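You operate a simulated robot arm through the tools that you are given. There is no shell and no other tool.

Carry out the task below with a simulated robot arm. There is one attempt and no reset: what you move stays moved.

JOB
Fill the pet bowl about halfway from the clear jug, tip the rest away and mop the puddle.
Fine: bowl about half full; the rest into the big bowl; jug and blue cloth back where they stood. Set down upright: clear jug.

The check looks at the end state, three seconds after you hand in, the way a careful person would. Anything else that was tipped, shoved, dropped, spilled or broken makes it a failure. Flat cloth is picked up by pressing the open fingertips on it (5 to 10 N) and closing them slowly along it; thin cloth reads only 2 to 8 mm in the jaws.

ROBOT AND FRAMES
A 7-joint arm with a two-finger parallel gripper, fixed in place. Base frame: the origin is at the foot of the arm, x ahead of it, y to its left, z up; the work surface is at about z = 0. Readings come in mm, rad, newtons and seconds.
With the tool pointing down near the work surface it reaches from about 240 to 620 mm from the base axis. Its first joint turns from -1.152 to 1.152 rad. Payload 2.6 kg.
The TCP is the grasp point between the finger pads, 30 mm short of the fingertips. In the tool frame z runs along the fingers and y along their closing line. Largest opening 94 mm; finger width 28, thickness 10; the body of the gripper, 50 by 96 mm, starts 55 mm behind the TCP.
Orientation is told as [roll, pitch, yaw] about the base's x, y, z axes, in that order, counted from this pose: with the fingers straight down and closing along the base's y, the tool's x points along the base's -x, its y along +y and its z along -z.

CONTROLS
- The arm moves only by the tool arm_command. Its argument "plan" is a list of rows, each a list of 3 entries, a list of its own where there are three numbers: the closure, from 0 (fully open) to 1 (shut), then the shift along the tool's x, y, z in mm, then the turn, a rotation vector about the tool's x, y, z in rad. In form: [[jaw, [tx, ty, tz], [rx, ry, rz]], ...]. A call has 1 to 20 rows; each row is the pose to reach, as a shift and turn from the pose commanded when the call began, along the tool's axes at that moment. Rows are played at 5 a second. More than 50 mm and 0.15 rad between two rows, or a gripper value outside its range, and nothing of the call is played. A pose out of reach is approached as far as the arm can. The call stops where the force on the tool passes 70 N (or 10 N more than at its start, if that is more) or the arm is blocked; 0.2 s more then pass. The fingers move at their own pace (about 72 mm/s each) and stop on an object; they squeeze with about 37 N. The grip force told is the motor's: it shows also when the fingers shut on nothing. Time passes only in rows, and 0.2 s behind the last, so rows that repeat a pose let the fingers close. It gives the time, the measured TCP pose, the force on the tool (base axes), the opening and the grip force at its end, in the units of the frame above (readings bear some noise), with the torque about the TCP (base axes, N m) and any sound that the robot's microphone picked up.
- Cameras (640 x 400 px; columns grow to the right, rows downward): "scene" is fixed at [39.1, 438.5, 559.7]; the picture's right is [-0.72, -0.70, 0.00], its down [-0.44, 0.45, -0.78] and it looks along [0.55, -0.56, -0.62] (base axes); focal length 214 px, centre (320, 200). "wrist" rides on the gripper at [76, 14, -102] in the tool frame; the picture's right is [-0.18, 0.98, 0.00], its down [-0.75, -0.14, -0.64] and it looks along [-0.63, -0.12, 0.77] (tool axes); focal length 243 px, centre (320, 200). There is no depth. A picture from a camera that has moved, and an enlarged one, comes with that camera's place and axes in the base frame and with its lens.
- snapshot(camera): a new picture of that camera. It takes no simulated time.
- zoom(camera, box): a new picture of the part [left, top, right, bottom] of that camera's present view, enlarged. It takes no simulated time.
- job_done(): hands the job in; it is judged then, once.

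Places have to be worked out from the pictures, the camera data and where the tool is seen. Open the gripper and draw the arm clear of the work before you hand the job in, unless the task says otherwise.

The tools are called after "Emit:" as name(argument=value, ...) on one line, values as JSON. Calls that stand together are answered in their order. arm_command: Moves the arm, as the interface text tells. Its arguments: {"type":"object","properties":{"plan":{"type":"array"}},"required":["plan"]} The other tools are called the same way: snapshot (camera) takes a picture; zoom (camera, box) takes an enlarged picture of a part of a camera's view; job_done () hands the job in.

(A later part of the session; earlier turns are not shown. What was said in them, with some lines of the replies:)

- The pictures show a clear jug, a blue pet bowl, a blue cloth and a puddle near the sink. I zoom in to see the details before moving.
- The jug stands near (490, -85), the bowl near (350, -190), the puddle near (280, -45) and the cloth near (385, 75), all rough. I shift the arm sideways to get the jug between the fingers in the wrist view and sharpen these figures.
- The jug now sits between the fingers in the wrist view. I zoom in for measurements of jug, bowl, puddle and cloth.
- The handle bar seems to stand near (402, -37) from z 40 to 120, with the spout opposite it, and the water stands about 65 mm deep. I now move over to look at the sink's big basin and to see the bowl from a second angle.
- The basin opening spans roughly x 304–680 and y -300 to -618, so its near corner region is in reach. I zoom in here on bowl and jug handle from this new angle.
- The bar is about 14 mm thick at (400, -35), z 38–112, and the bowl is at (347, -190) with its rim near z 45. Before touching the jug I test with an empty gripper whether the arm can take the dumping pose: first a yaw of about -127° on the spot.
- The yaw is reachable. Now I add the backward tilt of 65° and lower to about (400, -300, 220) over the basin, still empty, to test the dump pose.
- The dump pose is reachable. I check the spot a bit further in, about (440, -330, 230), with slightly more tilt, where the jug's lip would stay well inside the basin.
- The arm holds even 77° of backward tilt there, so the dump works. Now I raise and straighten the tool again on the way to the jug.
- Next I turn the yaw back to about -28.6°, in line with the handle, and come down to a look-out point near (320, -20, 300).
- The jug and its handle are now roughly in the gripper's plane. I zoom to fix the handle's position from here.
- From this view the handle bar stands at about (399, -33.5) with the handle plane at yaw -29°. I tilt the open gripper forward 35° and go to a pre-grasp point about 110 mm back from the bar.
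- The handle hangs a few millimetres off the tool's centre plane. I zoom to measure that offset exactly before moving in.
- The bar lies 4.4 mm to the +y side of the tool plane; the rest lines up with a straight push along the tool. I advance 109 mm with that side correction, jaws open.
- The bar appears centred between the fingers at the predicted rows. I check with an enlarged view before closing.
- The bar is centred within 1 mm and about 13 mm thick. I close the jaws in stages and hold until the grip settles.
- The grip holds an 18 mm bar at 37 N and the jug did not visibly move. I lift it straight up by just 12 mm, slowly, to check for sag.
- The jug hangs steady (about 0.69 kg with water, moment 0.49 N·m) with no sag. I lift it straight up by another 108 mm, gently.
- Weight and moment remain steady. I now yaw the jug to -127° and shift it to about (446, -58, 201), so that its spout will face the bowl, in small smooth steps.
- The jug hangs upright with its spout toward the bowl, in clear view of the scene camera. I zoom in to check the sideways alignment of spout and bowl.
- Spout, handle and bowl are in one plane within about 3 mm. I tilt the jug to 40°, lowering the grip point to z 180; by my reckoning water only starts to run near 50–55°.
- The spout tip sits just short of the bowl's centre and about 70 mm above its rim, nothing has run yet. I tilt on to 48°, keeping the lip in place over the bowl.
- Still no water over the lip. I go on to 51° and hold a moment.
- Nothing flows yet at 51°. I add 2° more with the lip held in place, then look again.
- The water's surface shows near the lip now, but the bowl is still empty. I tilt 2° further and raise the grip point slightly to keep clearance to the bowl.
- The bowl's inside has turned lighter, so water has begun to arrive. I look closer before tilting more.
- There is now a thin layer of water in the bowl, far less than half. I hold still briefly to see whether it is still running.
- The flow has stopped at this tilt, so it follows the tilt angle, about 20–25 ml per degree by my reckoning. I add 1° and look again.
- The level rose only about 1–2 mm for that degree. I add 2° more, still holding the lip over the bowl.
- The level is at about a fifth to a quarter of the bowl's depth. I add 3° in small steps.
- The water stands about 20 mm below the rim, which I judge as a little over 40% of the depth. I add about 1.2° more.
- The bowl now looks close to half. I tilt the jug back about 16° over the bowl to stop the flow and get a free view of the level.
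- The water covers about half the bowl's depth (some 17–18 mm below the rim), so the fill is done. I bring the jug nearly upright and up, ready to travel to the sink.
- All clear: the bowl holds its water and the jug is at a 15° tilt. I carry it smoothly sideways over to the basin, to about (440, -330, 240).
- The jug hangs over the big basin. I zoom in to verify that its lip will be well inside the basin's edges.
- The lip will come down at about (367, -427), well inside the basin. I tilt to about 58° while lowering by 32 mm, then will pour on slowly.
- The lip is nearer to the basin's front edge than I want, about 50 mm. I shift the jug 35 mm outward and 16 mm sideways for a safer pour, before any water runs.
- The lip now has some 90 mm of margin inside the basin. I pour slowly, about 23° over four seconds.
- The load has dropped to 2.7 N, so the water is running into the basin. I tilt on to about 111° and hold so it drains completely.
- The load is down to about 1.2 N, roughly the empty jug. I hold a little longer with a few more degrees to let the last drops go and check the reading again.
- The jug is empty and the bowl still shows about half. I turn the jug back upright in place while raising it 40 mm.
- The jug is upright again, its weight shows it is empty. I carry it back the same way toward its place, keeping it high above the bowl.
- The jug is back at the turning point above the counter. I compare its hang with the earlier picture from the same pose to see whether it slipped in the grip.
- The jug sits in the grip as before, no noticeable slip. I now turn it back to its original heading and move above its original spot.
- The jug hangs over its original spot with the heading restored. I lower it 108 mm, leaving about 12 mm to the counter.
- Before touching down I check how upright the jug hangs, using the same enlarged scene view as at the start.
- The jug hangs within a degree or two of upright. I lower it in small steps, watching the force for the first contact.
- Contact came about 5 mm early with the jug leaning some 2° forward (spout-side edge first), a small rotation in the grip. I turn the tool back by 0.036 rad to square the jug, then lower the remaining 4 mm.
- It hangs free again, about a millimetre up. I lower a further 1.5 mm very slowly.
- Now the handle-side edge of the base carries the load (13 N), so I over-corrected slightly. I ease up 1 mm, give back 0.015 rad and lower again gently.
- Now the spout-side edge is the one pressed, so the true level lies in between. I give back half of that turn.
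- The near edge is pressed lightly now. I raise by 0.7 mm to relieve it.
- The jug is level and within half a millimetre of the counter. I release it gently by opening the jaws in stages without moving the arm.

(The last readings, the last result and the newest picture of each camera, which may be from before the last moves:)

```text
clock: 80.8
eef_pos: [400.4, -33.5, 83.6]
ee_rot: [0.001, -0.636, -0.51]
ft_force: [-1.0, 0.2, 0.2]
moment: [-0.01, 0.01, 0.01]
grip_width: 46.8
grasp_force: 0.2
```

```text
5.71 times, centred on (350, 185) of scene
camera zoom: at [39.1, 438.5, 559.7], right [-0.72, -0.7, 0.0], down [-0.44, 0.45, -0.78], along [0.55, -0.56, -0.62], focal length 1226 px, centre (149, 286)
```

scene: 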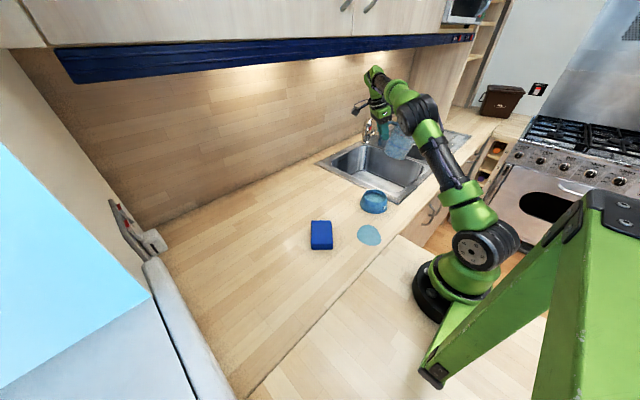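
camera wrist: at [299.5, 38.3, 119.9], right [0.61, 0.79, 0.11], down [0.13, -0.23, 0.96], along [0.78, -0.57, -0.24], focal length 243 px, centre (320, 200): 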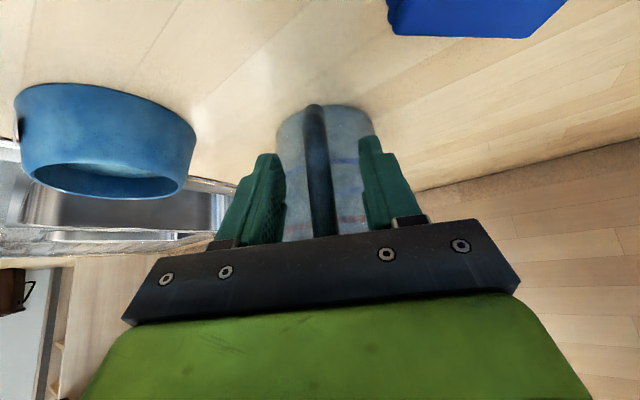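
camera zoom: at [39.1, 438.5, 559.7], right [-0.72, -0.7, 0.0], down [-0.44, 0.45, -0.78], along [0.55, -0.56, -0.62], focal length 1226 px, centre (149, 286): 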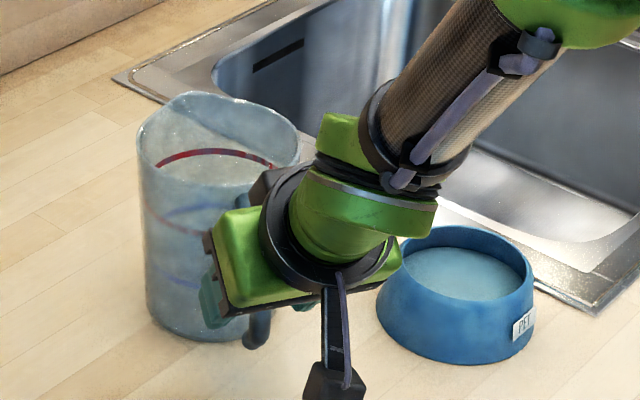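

The jug stands on its own at its old place, within a few millimetres by the picture. I open fully and draw back along the tool axis.

Emit:
arm_command(plan=[[0.2, [0, 0, 0], [0, 0, 0]], [0, [0, 0, -3], [0, 0, 0]], [0, [0, 0, -15], [0, 0, 0]], [0, [0, 0, -35], [0, 0, 0]], [0, [0, 0, -60], [0, 0, 0]], [0, [0, 0, -85], [0, 0, 0]], [0, [0, 0, -110], [0, 0, 0]], [0, [0, 0, -130], [0, 0, 0]], [0, [0, 0, -130], [0, 0, 0]]])

Emit:
snapshot(camera="wrist")

Emit:
snapshot(camera="scene")

```text
clock: 82.8
eef_pos: [334.0, 2.8, 188.5]
ee_rot: [0.001, -0.639, -0.51]
ft_force: [-0.1, 0.5, -0.1]
moment: [0.0, 0.01, 0.0]
grip_width: 93.7
grasp_force: 0.0
```

```text
taken
camera wrist: at [231.9, 76.0, 225.2], right [0.61, 0.79, 0.11], down [0.13, -0.23, 0.96], along [0.78, -0.57, -0.24], focal length 243 px, centre (320, 200)
```

wrist: 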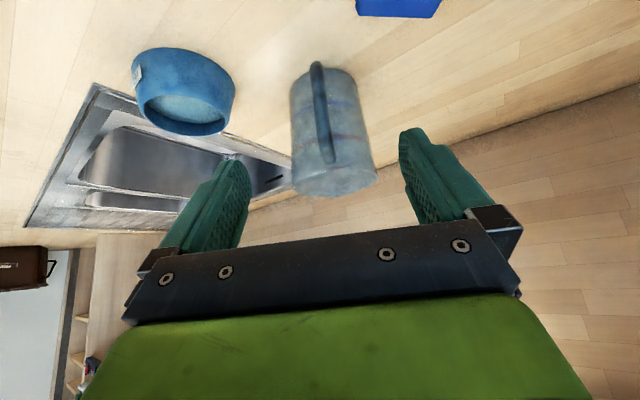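

```text
taken
```

scene: 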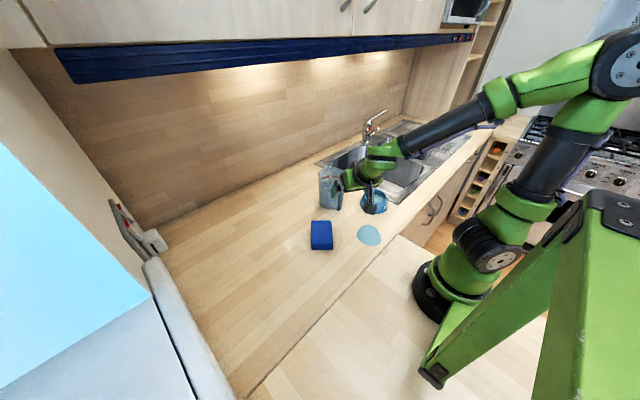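

The jug stands free and upright. Next the cloth: I straighten the tool and move over toward it at a safe height.

Emit:
arm_command(plan=[[0, [-2.7, 17.6, -1], [0, 0.128, 0]], [0, [-5.4, 35.2, -2], [0, 0.256, 0]], [0, [-8.2, 52.8, -3], [0, 0.384, 0]], [0, [-10.9, 70.4, -4], [0, 0.512, 0]], [0, [-13.6, 88.1, -4.8], [0, 0.638, 0]], [0, [-13.6, 88.1, -4.8], [0, 0.638, 0]]])

Emit:
arm_command(plan=[[0, [0, 0, 0], [0, 0, 0.138]], [0, [0, 0, 0], [0, 0, 0.276]], [0, [0, 0, 0], [0, 0, 0.276]]])

Emit:
snapshot(camera="wrist")

Emit:
zoom(camera="scene", box=[280, 140, 440, 260])

```text
clock: 84.2
eef_pos: [384.9, 75.6, 199.6]
ee_rot: [0.0, 0.001, -0.51]
ft_force: [0.4, 0.4, 0.0]
moment: [0.0, 0.01, -0.03]
grip_width: 94.4
grasp_force: 0.0
```

```text
clock: 85.0
eef_pos: [382.7, 76.2, 198.8]
ee_rot: [0.0, 0.001, -0.786]
ft_force: [-0.1, -0.7, -0.7]
moment: [0.01, -0.02, -0.01]
grip_width: 93.9
grasp_force: 0.1
```

```text
taken
camera wrist: at [338.2, 141.1, 302.2], right [0.83, 0.56, 0.0], down [0.43, -0.63, 0.64], along [0.36, -0.53, -0.77], focal length 243 px, centre (320, 200)
```

wrist: 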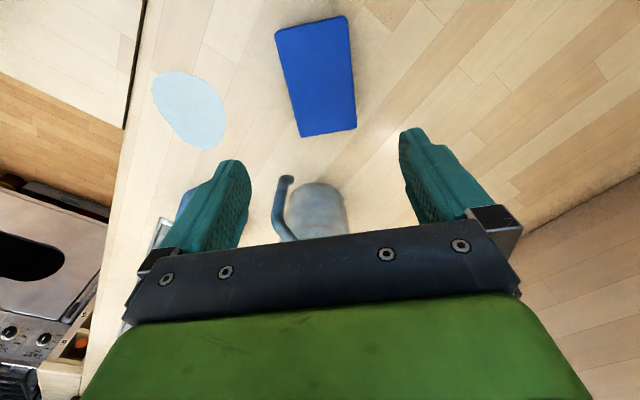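

```text
3.33 times, centred on (360, 200) of scene
camera zoom: at [39.1, 438.5, 559.7], right [-0.72, -0.7, 0.0], down [-0.44, 0.45, -0.78], along [0.55, -0.56, -0.62], focal length 715 px, centre (187, 200)
```

zoom: 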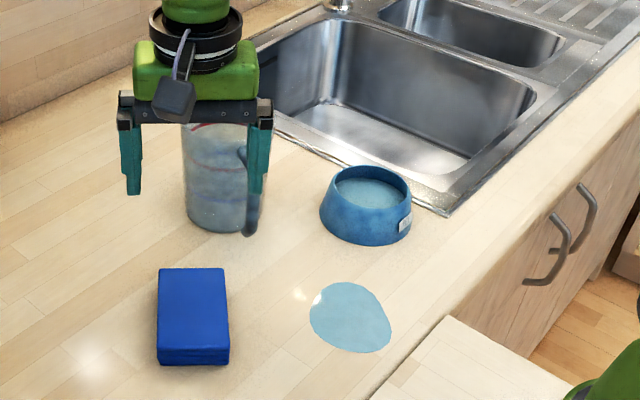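

The cloth lies between the fingers' lines, slightly nearer the base than the tool point. I zoom in to measure its corners.

Emit:
zoom(camera="wrist", box=[240, 0, 400, 150])

```text
2.67 times, centred on (320, 75) of wrist
camera zoom: at [338.2, 141.1, 302.2], right [0.83, 0.56, 0.0], down [0.43, -0.63, 0.64], along [0.36, -0.53, -0.77], focal length 647 px, centre (320, 533)
```

zoom: 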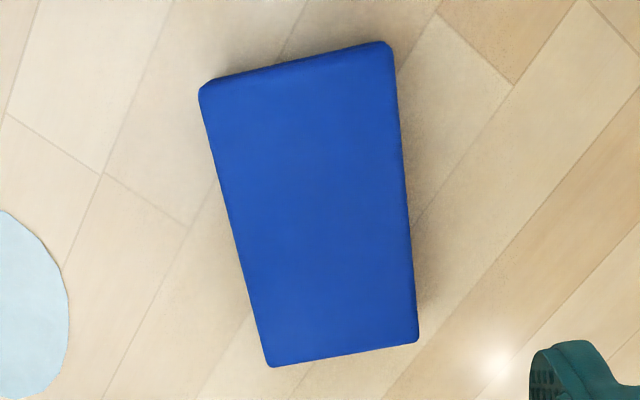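

The top of the cloth measures about 107 by 69 mm, squared up with the gripper and centred 4.6 mm back and 1.2 mm to +y of the tool point. I move in line and descend to z about 75 with open jaws.

Emit:
arm_command(plan=[[0, [4.6, 1.2, 10], [0, 0, 0]], [0, [4.6, 1.2, 35], [0, 0, 0]], [0, [4.6, 1.2, 60], [0, 0, 0]], [0, [4.6, 1.2, 85], [0, 0, 0]], [0, [4.6, 1.2, 110], [0, 0, 0]], [0, [4.6, 1.2, 124], [0, 0, 0]], [0, [4.6, 1.2, 124], [0, 0, 0]]])

Emit:
snapshot(camera="wrist")

Emit:
zoom(camera="scene", box=[280, 160, 400, 260])

```text
clock: 86.6
eef_pos: [379.9, 80.6, 75.2]
ee_rot: [-0.001, 0.001, -0.786]
ft_force: [-0.2, 0.3, 0.8]
moment: [0.01, -0.03, -0.01]
grip_width: 94.1
grasp_force: 0.0
```

```text
taken
camera wrist: at [335.0, 143.8, 178.2], right [0.83, 0.56, 0.0], down [0.43, -0.63, 0.64], along [0.36, -0.53, -0.77], focal length 243 px, centre (320, 200)
```

wrist: 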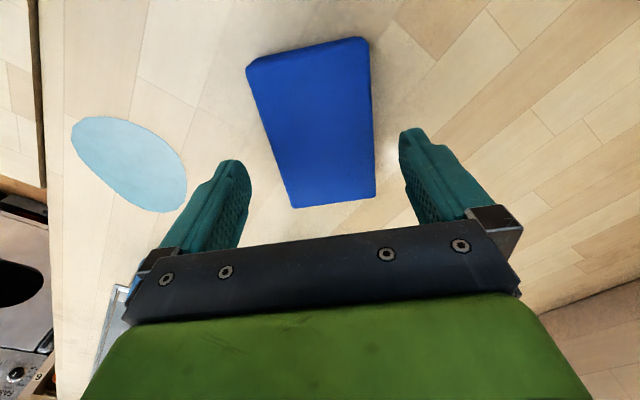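

```text
4.00 times, centred on (340, 210) of scene
camera zoom: at [39.1, 438.5, 559.7], right [-0.72, -0.7, 0.0], down [-0.44, 0.45, -0.78], along [0.55, -0.56, -0.62], focal length 858 px, centre (240, 160)
```

zoom: 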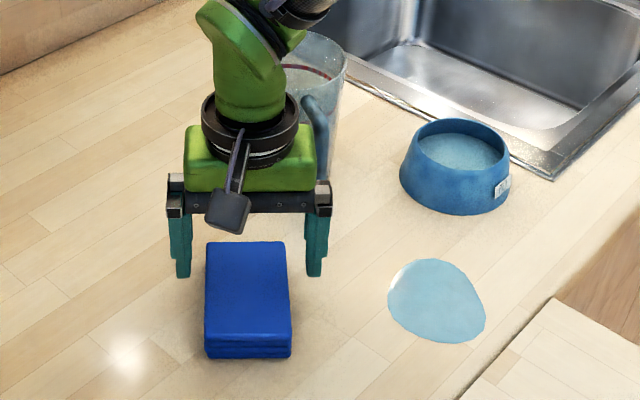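

The fingers straddle the cloth with about 12 mm to spare on each side. I shift 1.5 mm to centre it and descend to z about 37, so the fingertips end some 6–7 mm above the counter.

Emit:
arm_command(plan=[[0, [1, 1.5, 10], [0, 0, 0]], [0, [1, 1.5, 20], [0, 0, 0]], [0, [1, 1.5, 30], [0, 0, 0]], [0, [1, 1.5, 38], [0, 0, 0]], [0, [1, 1.5, 38], [0, 0, 0]]])

Emit:
snapshot(camera="wrist")

Emit:
zoom(camera="scene", box=[280, 160, 400, 260])

```text
clock: 87.8
eef_pos: [379.4, 81.9, 38.9]
ee_rot: [-0.001, 0.001, -0.787]
ft_force: [-0.9, 0.6, 0.3]
moment: [-0.03, 0.0, -0.03]
grip_width: 93.7
grasp_force: 0.0
```

```text
taken
camera wrist: at [335.1, 146.6, 140.7], right [0.83, 0.56, 0.0], down [0.43, -0.63, 0.64], along [0.36, -0.53, -0.77], focal length 243 px, centre (320, 200)
```

wrist: 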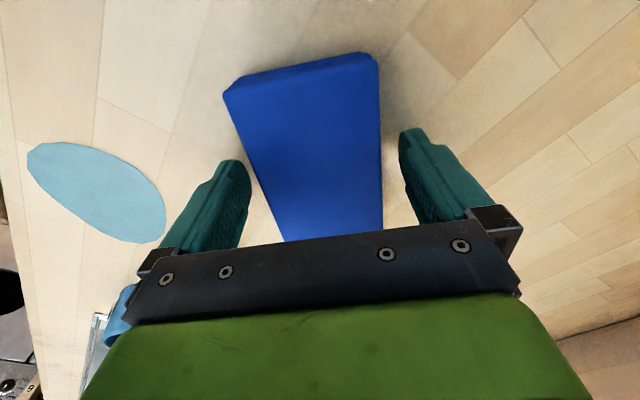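

```text
4.00 times, centred on (340, 210) of scene
camera zoom: at [39.1, 438.5, 559.7], right [-0.72, -0.7, 0.0], down [-0.44, 0.45, -0.78], along [0.55, -0.56, -0.62], focal length 858 px, centre (240, 160)
```

zoom: 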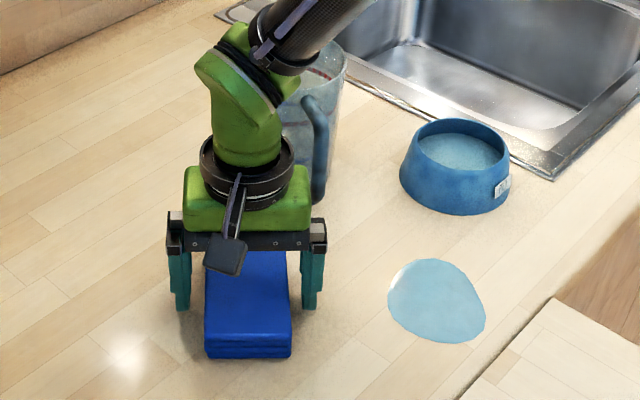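

The fingers stand on both sides of the cloth at z 38. I close slowly to just beyond the cloth's width and read the grip.

Emit:
arm_command(plan=[[0.12, [0, 0, 0], [0, 0, 0]], [0.2, [0, 0, 0], [0, 0, 0]], [0.25, [0, 0, 0], [0, 0, 0]], [0.28, [0, 0, 0], [0, 0, 0]], [0.31, [0, 0, 0], [0, 0, 0]], [0.34, [0, 0, 0], [0, 0, 0]], [0.34, [0, 0, 0], [0, 0, 0]]])

Emit:
snapshot(camera="wrist")

Emit:
zoom(camera="scene", box=[280, 160, 400, 260])

```text
clock: 89.4
eef_pos: [380.1, 81.8, 38.4]
ee_rot: [0.0, 0.0, -0.785]
ft_force: [-0.1, 0.3, 0.0]
moment: [0.0, 0.02, -0.04]
grip_width: 68.9
grasp_force: 36.7
```

```text
taken
camera wrist: at [335.2, 146.6, 140.9], right [0.83, 0.56, 0.0], down [0.43, -0.63, 0.64], along [0.36, -0.53, -0.77], focal length 243 px, centre (320, 200)
```

wrist: 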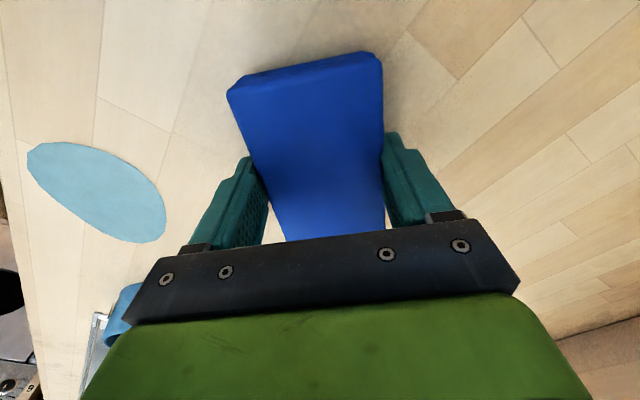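

```text
4.00 times, centred on (340, 210) of scene
camera zoom: at [39.1, 438.5, 559.7], right [-0.72, -0.7, 0.0], down [-0.44, 0.45, -0.78], along [0.55, -0.56, -0.62], focal length 858 px, centre (240, 160)
```

zoom: 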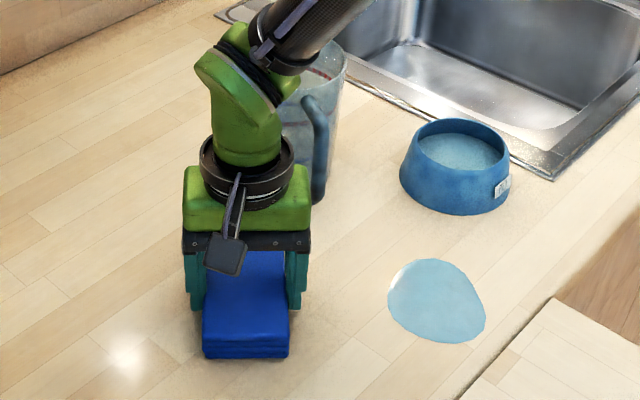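

The cloth is gripped firmly at 68.9 mm as a stiff pad; closing shifted it about 2 mm toward tool +y, which I will give back later. I lift it 50 mm.

Emit:
arm_command(plan=[[0.4, [0, 0, -4], [0, 0, 0]], [0.4, [0, 0, -12], [0, 0, 0]], [0.4, [0, 0, -24], [0, 0, 0]], [0.4, [0, 0, -38], [0, 0, 0]], [0.4, [0, 0, -50], [0, 0, 0]], [0.4, [0, 0, -50], [0, 0, 0]]])

Emit:
zoom(camera="scene", box=[280, 140, 420, 260])

```text
clock: 90.8
eef_pos: [381.1, 82.8, 87.8]
ee_rot: [-0.001, 0.001, -0.785]
ft_force: [0.4, 0.0, -0.8]
moment: [-0.03, 0.04, 0.0]
grip_width: 68.8
grasp_force: 36.9
```

```text
3.33 times, centred on (350, 200) of scene
camera zoom: at [39.1, 438.5, 559.7], right [-0.72, -0.7, 0.0], down [-0.44, 0.45, -0.78], along [0.55, -0.56, -0.62], focal length 715 px, centre (220, 200)
```

zoom: 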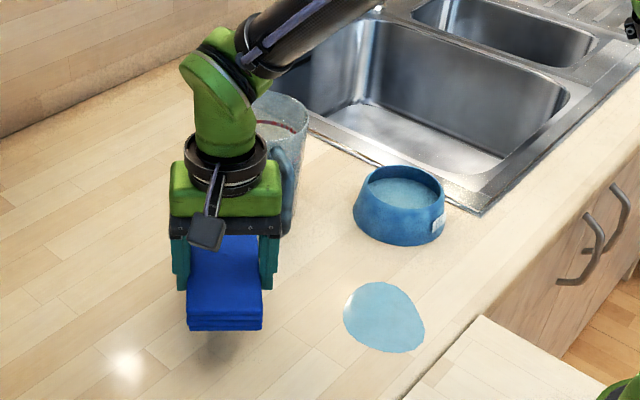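

The cloth came up flat and whole. I carry it to the puddle, turning it so that its long side lies along y, to about (266, -42) at the same height.

Emit:
arm_command(plan=[[0.4, [-0.5, -12, 0], [0, 0, 0.06]], [0.4, [-1.5, -35, 0], [0, 0, 0.16]], [0.4, [-2.5, -60, 0], [0, 0, 0.28]], [0.4, [-3.6, -85, 0], [0, 0, 0.4]], [0.4, [-4.6, -110, 0], [0, 0, 0.52]], [0.4, [-5.7, -135, 0], [0, 0, 0.64]], [0.4, [-6.6, -157, 0], [0, 0, 0.735]], [0.4, [-7.1, -168.3, 0], [0, 0, 0.785]], [0.4, [-7.1, -168.3, 0], [0, 0, 0.785]]])

Emit:
snapshot(camera="wrist")

Emit:
zoom(camera="scene", box=[300, 140, 460, 260])

```text
clock: 92.8
eef_pos: [265.8, -39.8, 87.4]
ee_rot: [0.0, 0.0, -1.572]
ft_force: [-0.2, 0.3, -0.7]
moment: [-0.01, 0.0, -0.01]
grip_width: 68.8
grasp_force: 36.9
```

```text
taken
camera wrist: at [279.1, 35.7, 189.6], right [0.98, -0.19, 0.0], down [-0.14, -0.75, 0.64], along [-0.12, -0.63, -0.77], focal length 243 px, centre (320, 200)
```

wrist: 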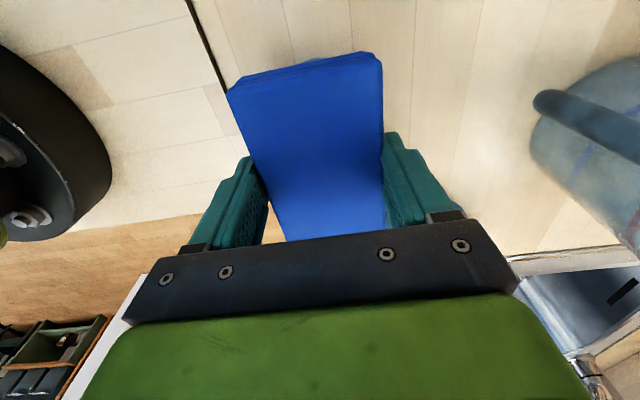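

```text
3.33 times, centred on (380, 200) of scene
camera zoom: at [39.1, 438.5, 559.7], right [-0.72, -0.7, 0.0], down [-0.44, 0.45, -0.78], along [0.55, -0.56, -0.62], focal length 715 px, centre (120, 200)
```

zoom: 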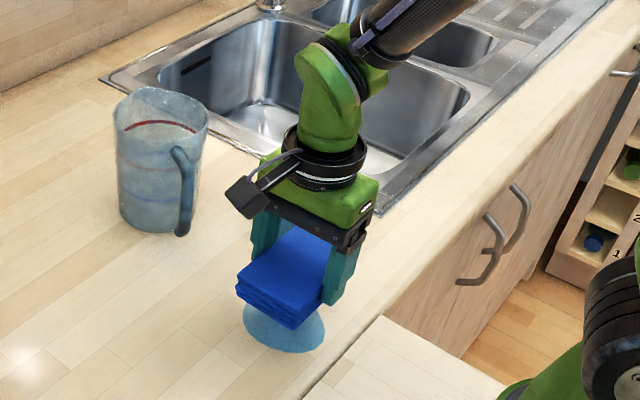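

The cloth is right over the puddle. I lower it 50 mm to the counter in slowing steps and read the contact force.

Emit:
arm_command(plan=[[0.4, [0, 0, 15], [0, 0, 0]], [0.4, [0, 0, 30], [0, 0, 0]], [0.4, [0, 0, 42], [0, 0, 0]], [0.4, [0, 0, 47], [0, 0, 0]], [0.4, [0, 0, 49], [0, 0, 0]], [0.4, [0, 0, 50], [0, 0, 0]], [0.4, [0, 0, 50], [0, 0, 0]]])

Emit:
zoom(camera="scene", box=[300, 140, 460, 260])

```text
clock: 94.4
eef_pos: [266.6, -39.7, 38.7]
ee_rot: [0.002, 0.001, -1.57]
ft_force: [-4.8, 0.6, 19.1]
moment: [-0.07, 0.3, 0.04]
grip_width: 68.8
grasp_force: 36.7
```

```text
3.33 times, centred on (380, 200) of scene
camera zoom: at [39.1, 438.5, 559.7], right [-0.72, -0.7, 0.0], down [-0.44, 0.45, -0.78], along [0.55, -0.56, -0.62], focal length 715 px, centre (120, 200)
```

zoom: 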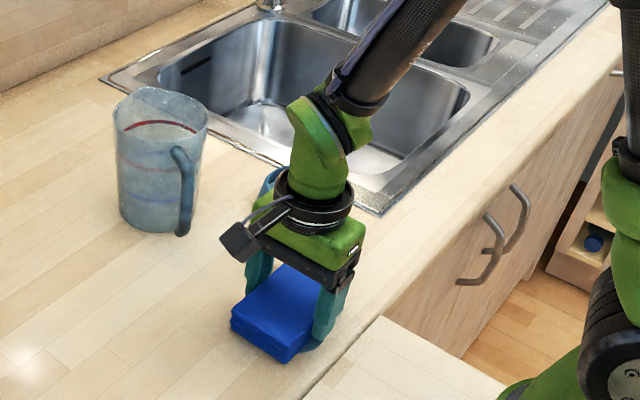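

The cloth is on the puddle with about 19 N, a bit firm. I ease off 0.7 mm and wipe back and forth in both directions over the puddle's area.

Emit:
arm_command(plan=[[0.4, [0, 0, -0.7], [0, 0, 0]], [0.4, [0, -8, -0.7], [0, 0, 0]], [0.4, [0, -16, -0.7], [0, 0, 0]], [0.4, [0, -4, -0.7], [0, 0, 0]], [0.4, [0, 8, -0.7], [0, 0, 0]], [0.4, [0, 20, -0.7], [0, 0, 0]], [0.4, [8, 20, -0.7], [0, 0, 0]], [0.4, [15, 12, -0.7], [0, 0, 0]], [0.4, [15, 0, -0.7], [0, 0, 0]], [0.4, [15, -10, -0.7], [0, 0, 0]], [0.4, [15, -16, -0.7], [0, 0, 0]], [0.4, [5, -16, -0.7], [0, 0, 0]], [0.4, [-5, -16, -0.7], [0, 0, 0]], [0.4, [-15, -16, -0.7], [0, 0, 0]], [0.4, [-15, -4, -0.7], [0, 0, 0]], [0.4, [-15, 8, -0.7], [0, 0, 0]], [0.4, [-15, 18, -0.7], [0, 0, 0]], [0.4, [-5, 10, -0.7], [0, 0, 0]], [0.4, [0, 0, -0.7], [0, 0, 0]], [0.4, [0, 0, -0.7], [0, 0, 0]]])

Emit:
zoom(camera="scene", box=[300, 140, 460, 260])

Emit:
snapshot(camera="wrist")

```text
clock: 98.6
eef_pos: [266.7, -39.9, 39.1]
ee_rot: [-0.001, 0.0, -1.571]
ft_force: [0.6, -0.2, -1.0]
moment: [0.0, 0.02, 0.02]
grip_width: 68.7
grasp_force: 37.0
```

```text
3.33 times, centred on (380, 200) of scene
camera zoom: at [39.1, 438.5, 559.7], right [-0.72, -0.7, 0.0], down [-0.44, 0.45, -0.78], along [0.55, -0.56, -0.62], focal length 715 px, centre (120, 200)
```

zoom: 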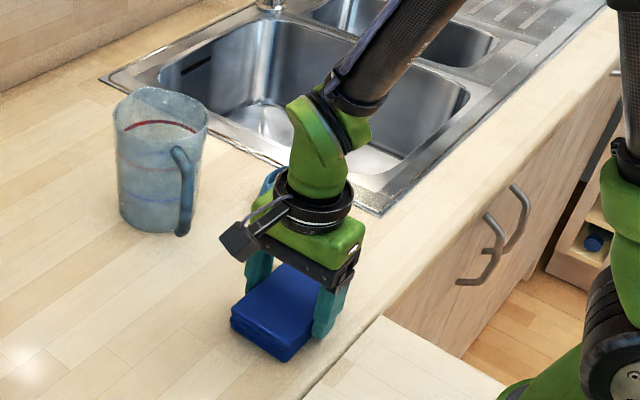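

```text
taken
camera wrist: at [280.0, 35.6, 140.9], right [0.98, -0.18, 0.0], down [-0.14, -0.75, 0.64], along [-0.12, -0.63, -0.77], focal length 243 px, centre (320, 200)
```

wrist: 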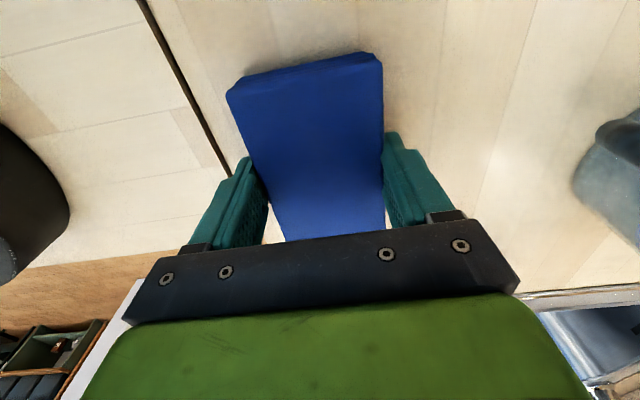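

The cloth has darkened and no water shows around it. I lift it 60 mm and look at the spot beneath.

Emit:
arm_command(plan=[[0.4, [0, 0, -8], [0, 0, 0]], [0.4, [0, 0, -20], [0, 0, 0]], [0.4, [0, 0, -35], [0, 0, 0]], [0.4, [0, 0, -50], [0, 0, 0]], [0.4, [0, 0, -60], [0, 0, 0]], [0.4, [0, 0, -60], [0, 0, 0]]])

Emit:
zoom(camera="scene", box=[300, 140, 460, 260])

Emit:
snapshot(camera="wrist")

```text
clock: 100.0
eef_pos: [265.6, -41.3, 98.9]
ee_rot: [-0.001, 0.0, -1.57]
ft_force: [0.3, 0.5, -0.9]
moment: [0.05, 0.01, 0.01]
grip_width: 68.7
grasp_force: 36.8
```

```text
3.33 times, centred on (380, 200) of scene
camera zoom: at [39.1, 438.5, 559.7], right [-0.72, -0.7, 0.0], down [-0.44, 0.45, -0.78], along [0.55, -0.56, -0.62], focal length 715 px, centre (120, 200)
```

zoom: 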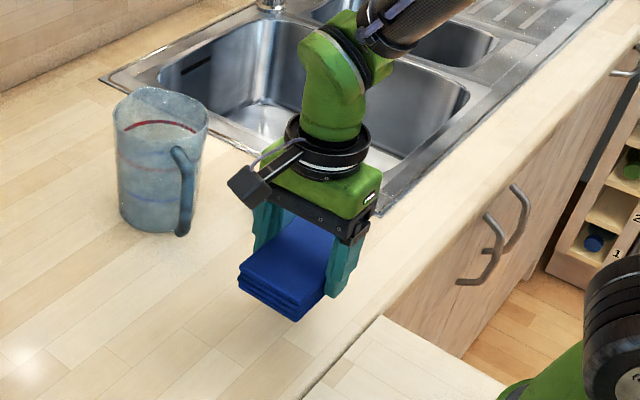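

```text
taken
camera wrist: at [278.4, 35.3, 200.3], right [0.98, -0.18, 0.0], down [-0.14, -0.75, 0.64], along [-0.12, -0.63, -0.77], focal length 243 px, centre (320, 200)
```

wrist: 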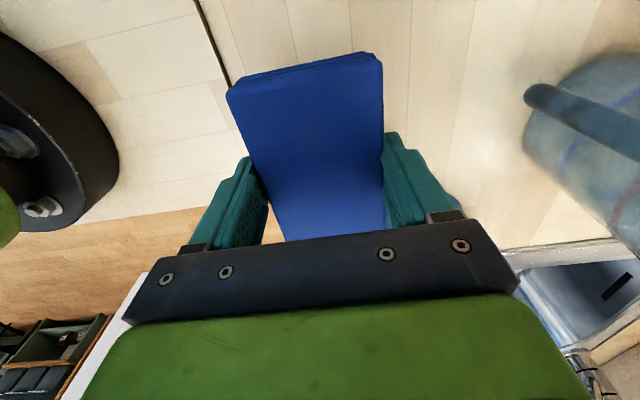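

The puddle is gone wherever I can see. I carry the cloth back to its place, turning it back, which also clears the view of the wiped spot.

Emit:
arm_command(plan=[[0.4, [8.7, 8, 0], [0, 0, -0.056]], [0.4, [24.5, 22.5, 0], [0, 0, -0.157]], [0.4, [42.9, 39.4, 0], [0, 0, -0.275]], [0.4, [61.3, 56.3, 0], [0, 0, -0.392]], [0.4, [79.7, 73.2, 0], [0, 0, -0.51]], [0.4, [98.1, 90.1, 0], [0, 0, -0.628]], [0.4, [114.1, 104.8, 0], [0, 0, -0.73]], [0.4, [122.7, 112.65, 0], [0, 0, -0.785]], [0.4, [122.7, 112.65, 0], [0, 0, -0.785]]])

Emit:
zoom(camera="scene", box=[300, 140, 460, 260])

Emit:
snapshot(camera="wrist")

```text
clock: 102.0
eef_pos: [378.1, 82.7, 99.0]
ee_rot: [-0.001, 0.0, -0.783]
ft_force: [-0.1, -0.7, -0.7]
moment: [-0.01, 0.0, -0.01]
grip_width: 68.5
grasp_force: 36.7
```

```text
3.33 times, centred on (380, 200) of scene
camera zoom: at [39.1, 438.5, 559.7], right [-0.72, -0.7, 0.0], down [-0.44, 0.45, -0.78], along [0.55, -0.56, -0.62], focal length 715 px, centre (120, 200)
```

zoom: 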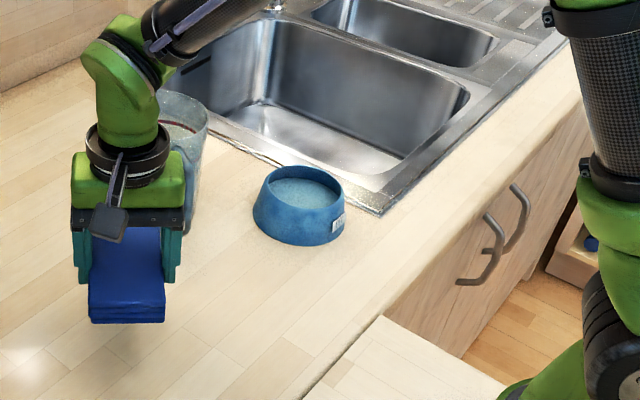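

```text
taken
camera wrist: at [333.0, 146.5, 201.3], right [0.82, 0.57, 0.0], down [0.43, -0.63, 0.64], along [0.36, -0.53, -0.77], focal length 243 px, centre (320, 200)
```

wrist: 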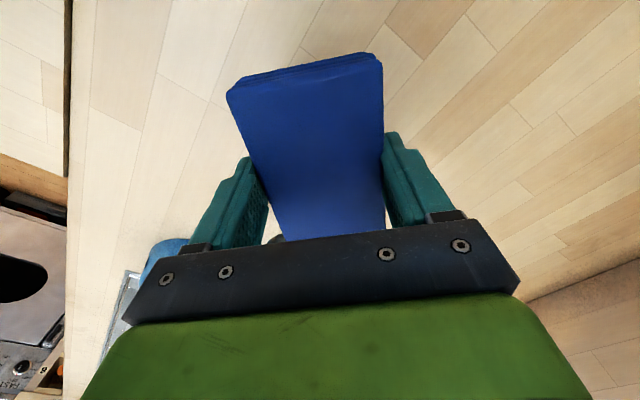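

The counter where the puddle was looks dry. I check it enlarged before I put the cloth down.

Emit:
zoom(camera="scene", box=[345, 190, 415, 250])

```text
6.67 times, centred on (380, 220) of scene
camera zoom: at [39.1, 438.5, 559.7], right [-0.72, -0.7, 0.0], down [-0.44, 0.45, -0.78], along [0.55, -0.56, -0.62], focal length 1430 px, centre (-80, 67)
```

zoom: 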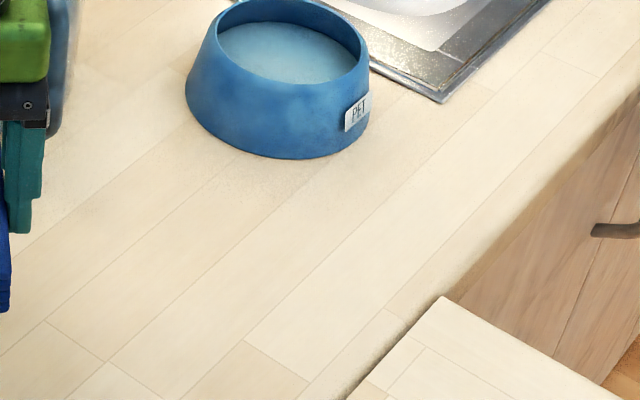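

The counter is dry. I lower the cloth onto its old place, slowing for the last millimetres.

Emit:
arm_command(plan=[[0.4, [0, 0, 12], [0, 0, 0]], [0.4, [0, 0, 28], [0, 0, 0]], [0.4, [0, 0, 44], [0, 0, 0]], [0.4, [0, 0, 53], [0, 0, 0]], [0.4, [0, 0, 57], [0, 0, 0]], [0.4, [0, 0, 58.5], [0, 0, 0]], [0.4, [0, 0, 59.5], [0, 0, 0]], [0.4, [0, 0, 59.5], [0, 0, 0]]])

Emit:
zoom(camera="scene", box=[280, 160, 400, 260])

```text
clock: 103.8
eef_pos: [379.5, 82.4, 38.3]
ee_rot: [0.001, 0.0, -0.786]
ft_force: [-0.8, -0.2, -1.1]
moment: [-0.04, 0.03, 0.01]
grip_width: 68.9
grasp_force: 37.4
```

```text
4.00 times, centred on (340, 210) of scene
camera zoom: at [39.1, 438.5, 559.7], right [-0.72, -0.7, 0.0], down [-0.44, 0.45, -0.78], along [0.55, -0.56, -0.62], focal length 858 px, centre (240, 160)
```

zoom: 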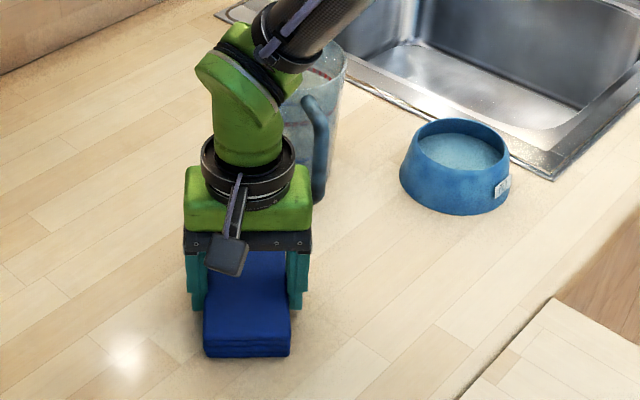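

The cloth's outline matches its first picture within a pixel, with about a millimetre to go. I lower 0.8 mm more and open the jaws gently.

Emit:
arm_command(plan=[[0.4, [0, 0, 0.4], [0, 0, 0]], [0.4, [0, 0, 0.8], [0, 0, 0]], [0.3, [0, 0, 0.8], [0, 0, 0]], [0.27, [0, 0, 0.8], [0, 0, 0]], [0.25, [0, 0, 0.8], [0, 0, 0]], [0.22, [0, 0, 0.8], [0, 0, 0]], [0.15, [0, 0, 0.8], [0, 0, 0]], [0, [0, 0, 0.8], [0, 0, 0]], [0, [0, 0, 0.8], [0, 0, 0]]])

Emit:
snapshot(camera="wrist")

```text
clock: 105.8
eef_pos: [379.0, 81.3, 38.0]
ee_rot: [0.0, -0.002, -0.786]
ft_force: [-0.4, -0.8, 0.1]
moment: [0.0, 0.0, 0.0]
grip_width: 94.0
grasp_force: 0.0
```

```text
taken
camera wrist: at [333.8, 146.3, 140.2], right [0.83, 0.56, 0.0], down [0.43, -0.63, 0.64], along [0.36, -0.53, -0.77], focal length 243 px, centre (320, 200)
```

wrist: 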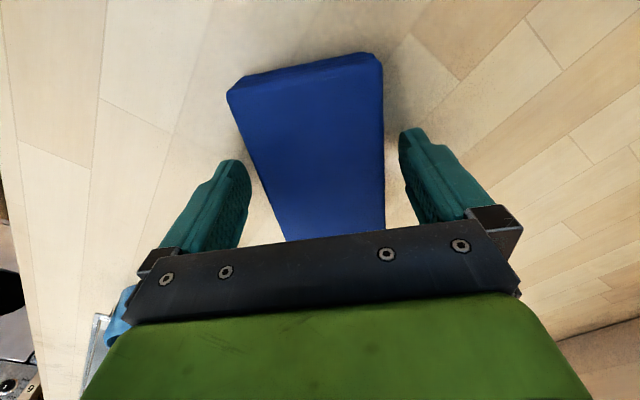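

The cloth is released and lies flat between the open fingers. I raise the arm straight up by 160 mm, clear of everything.

Emit:
arm_command(plan=[[0, [0, 0, -10], [0, 0, 0]], [0, [0, 0, -30], [0, 0, 0]], [0, [0, 0, -55], [0, 0, 0]], [0, [0, 0, -85], [0, 0, 0]], [0, [0, 0, -120], [0, 0, 0]], [0, [0, 0, -160], [0, 0, 0]], [0, [0, 0, -160], [0, 0, 0]]])

Emit:
snapshot(camera="wrist")

Emit:
zoom(camera="scene", box=[280, 140, 440, 260])

```text
clock: 107.4
eef_pos: [378.2, 82.0, 200.4]
ee_rot: [0.001, -0.001, -0.785]
ft_force: [0.4, -0.3, -0.6]
moment: [0.0, -0.02, 0.03]
grip_width: 94.0
grasp_force: 0.1
```

```text
taken
camera wrist: at [333.8, 145.7, 302.8], right [0.83, 0.56, 0.0], down [0.43, -0.63, 0.64], along [0.36, -0.53, -0.77], focal length 243 px, centre (320, 200)
```

wrist: 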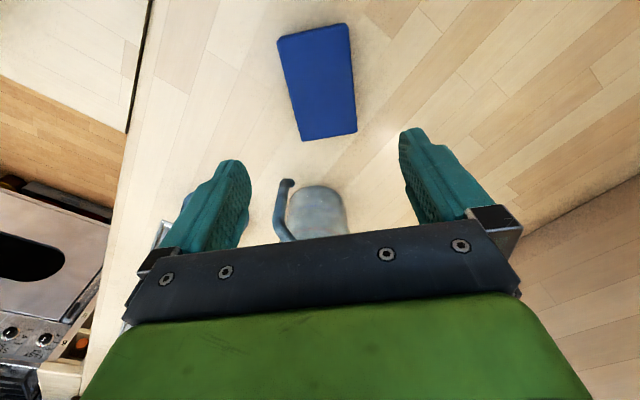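

```text
3.33 times, centred on (360, 200) of scene
camera zoom: at [39.1, 438.5, 559.7], right [-0.72, -0.7, 0.0], down [-0.44, 0.45, -0.78], along [0.55, -0.56, -0.62], focal length 715 px, centre (187, 200)
```

zoom: 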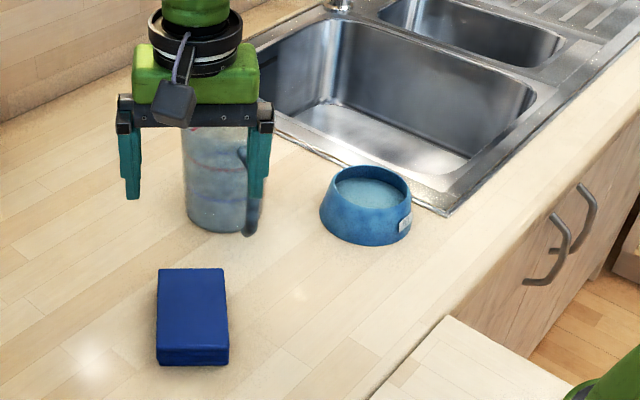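

The cloth lies exactly as in the first picture. I withdraw the arm up and back to the earlier look-out pose over the counter, to compare jug and bowl with the early views.

Emit:
arm_command(plan=[[0, [0, 0, -40], [0, 0, 0]], [0, [-2, -6, -75], [0, 0, -0.08]], [0, [-8, -28, -100], [0, 0, -0.19]], [0, [-16, -56, -120], [0, 0, -0.3]], [0, [-24, -84, -140], [0, 0, -0.41]], [0, [-32, -112, -160], [0, 0, -0.52]], [0, [-40, -140, -175], [0, 0, -0.63]], [0, [-48, -166, -187], [0, 0, -0.72]], [0, [-53.7, -186.7, -195], [0, 0, -0.785]], [0, [-53.7, -186.7, -195], [0, 0, -0.785]]])

Emit:
snapshot(camera="wrist")

Emit:
zoom(camera="scene", box=[300, 150, 400, 220])

```text
clock: 109.6
eef_pos: [286.1, -88.8, 394.7]
ee_rot: [0.001, 0.001, 0.002]
ft_force: [-0.3, 0.3, -0.5]
moment: [0.01, 0.01, -0.01]
grip_width: 94.0
grasp_force: 0.1
```

```text
taken
camera wrist: at [208.4, -74.2, 496.5], right [0.18, 0.98, 0.0], down [0.75, -0.14, 0.64], along [0.63, -0.12, -0.77], focal length 243 px, centre (320, 200)
```

wrist: 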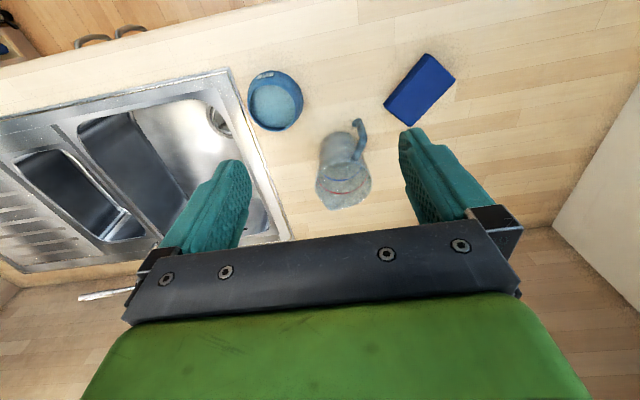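

```text
5.71 times, centred on (350, 185) of scene
camera zoom: at [39.1, 438.5, 559.7], right [-0.72, -0.7, 0.0], down [-0.44, 0.45, -0.78], along [0.55, -0.56, -0.62], focal length 1226 px, centre (149, 286)
```

zoom: 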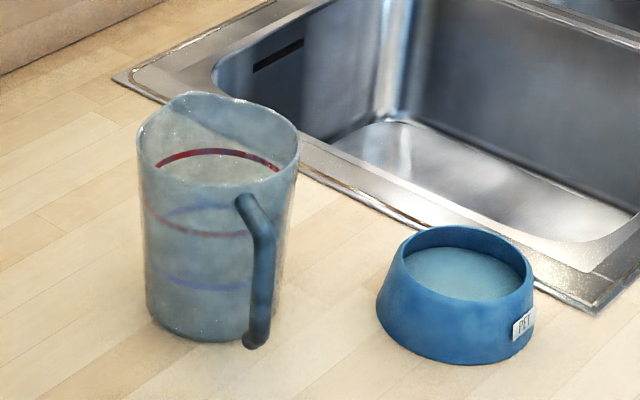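

Jug and cloth coincide with the first pictures within a pixel or two. I take close-ups of bowl and jug for a last check of fill level and emptiness.

Emit:
zoom(camera="wrist", box=[240, 60, 310, 140])

Emit:
zoom(camera="wrist", box=[290, 90, 410, 220])

Emit:
zoom(camera="scene", box=[355, 180, 390, 215])

```text
5.00 times, centred on (275, 100) of wrist
camera zoom: at [208.4, -74.2, 496.5], right [0.18, 0.98, 0.0], down [0.75, -0.14, 0.64], along [0.63, -0.12, -0.77], focal length 1213 px, centre (545, 700)
```

zoom: 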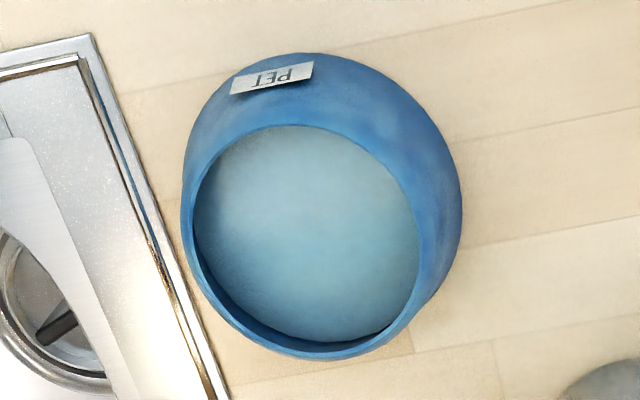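

```text
3.08 times, centred on (350, 155) of wrist
camera zoom: at [208.4, -74.2, 496.5], right [0.18, 0.98, 0.0], down [0.75, -0.14, 0.64], along [0.63, -0.12, -0.77], focal length 746 px, centre (228, 338)
```

zoom: 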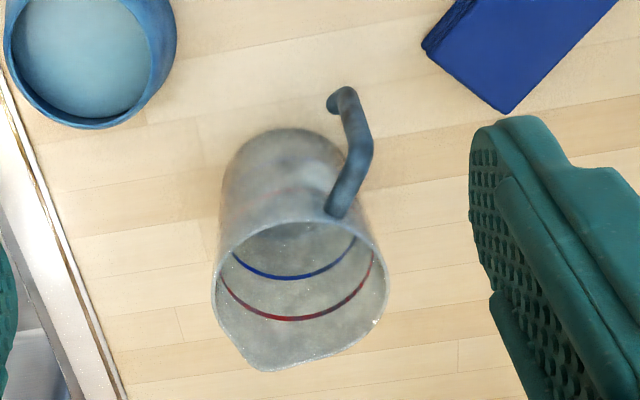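

```text
11.43 times, centred on (372, 198) of scene
camera zoom: at [39.1, 438.5, 559.7], right [-0.72, -0.7, 0.0], down [-0.44, 0.45, -0.78], along [0.55, -0.56, -0.62], focal length 2451 px, centre (-280, 229)
```

zoom: 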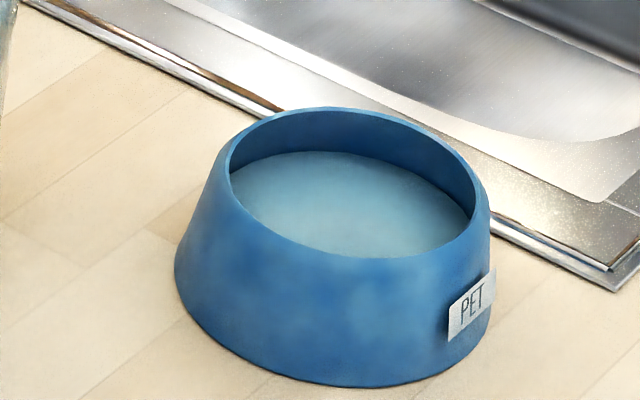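

The bowl is about half full, and the jug is empty, upright and back in its place. The cloth lies where it was and the counter is dry. The gripper is open and the arm is high and clear, so I hand the job in.

Emit:
job_done()

```text
The job is handed in.
```

The job is handed in, and everything you asked for looks done in the final pictures:

- **Pet bowl:** it is about half full. I estimate the water at roughly 45–50% of the depth, judged from the pictures.
- **Rest of the water:** it went into the sink's big bowl. The jug reads as empty by weight, and none shows inside it.
- **Jug:** it stands upright, within about 2 mm of its original spot. It turned about 2° in the grip along the way, which I corrected before setting it down.
- **Puddle:** it is gone, and the counter there looks dry.
- **Blue cloth:** it lies flat where it was, matching the first picture to within a pixel or two. It is darker now because it is wet.

I saw no spills and nothing knocked over. The gripper is open and the arm is raised clear of the counter.
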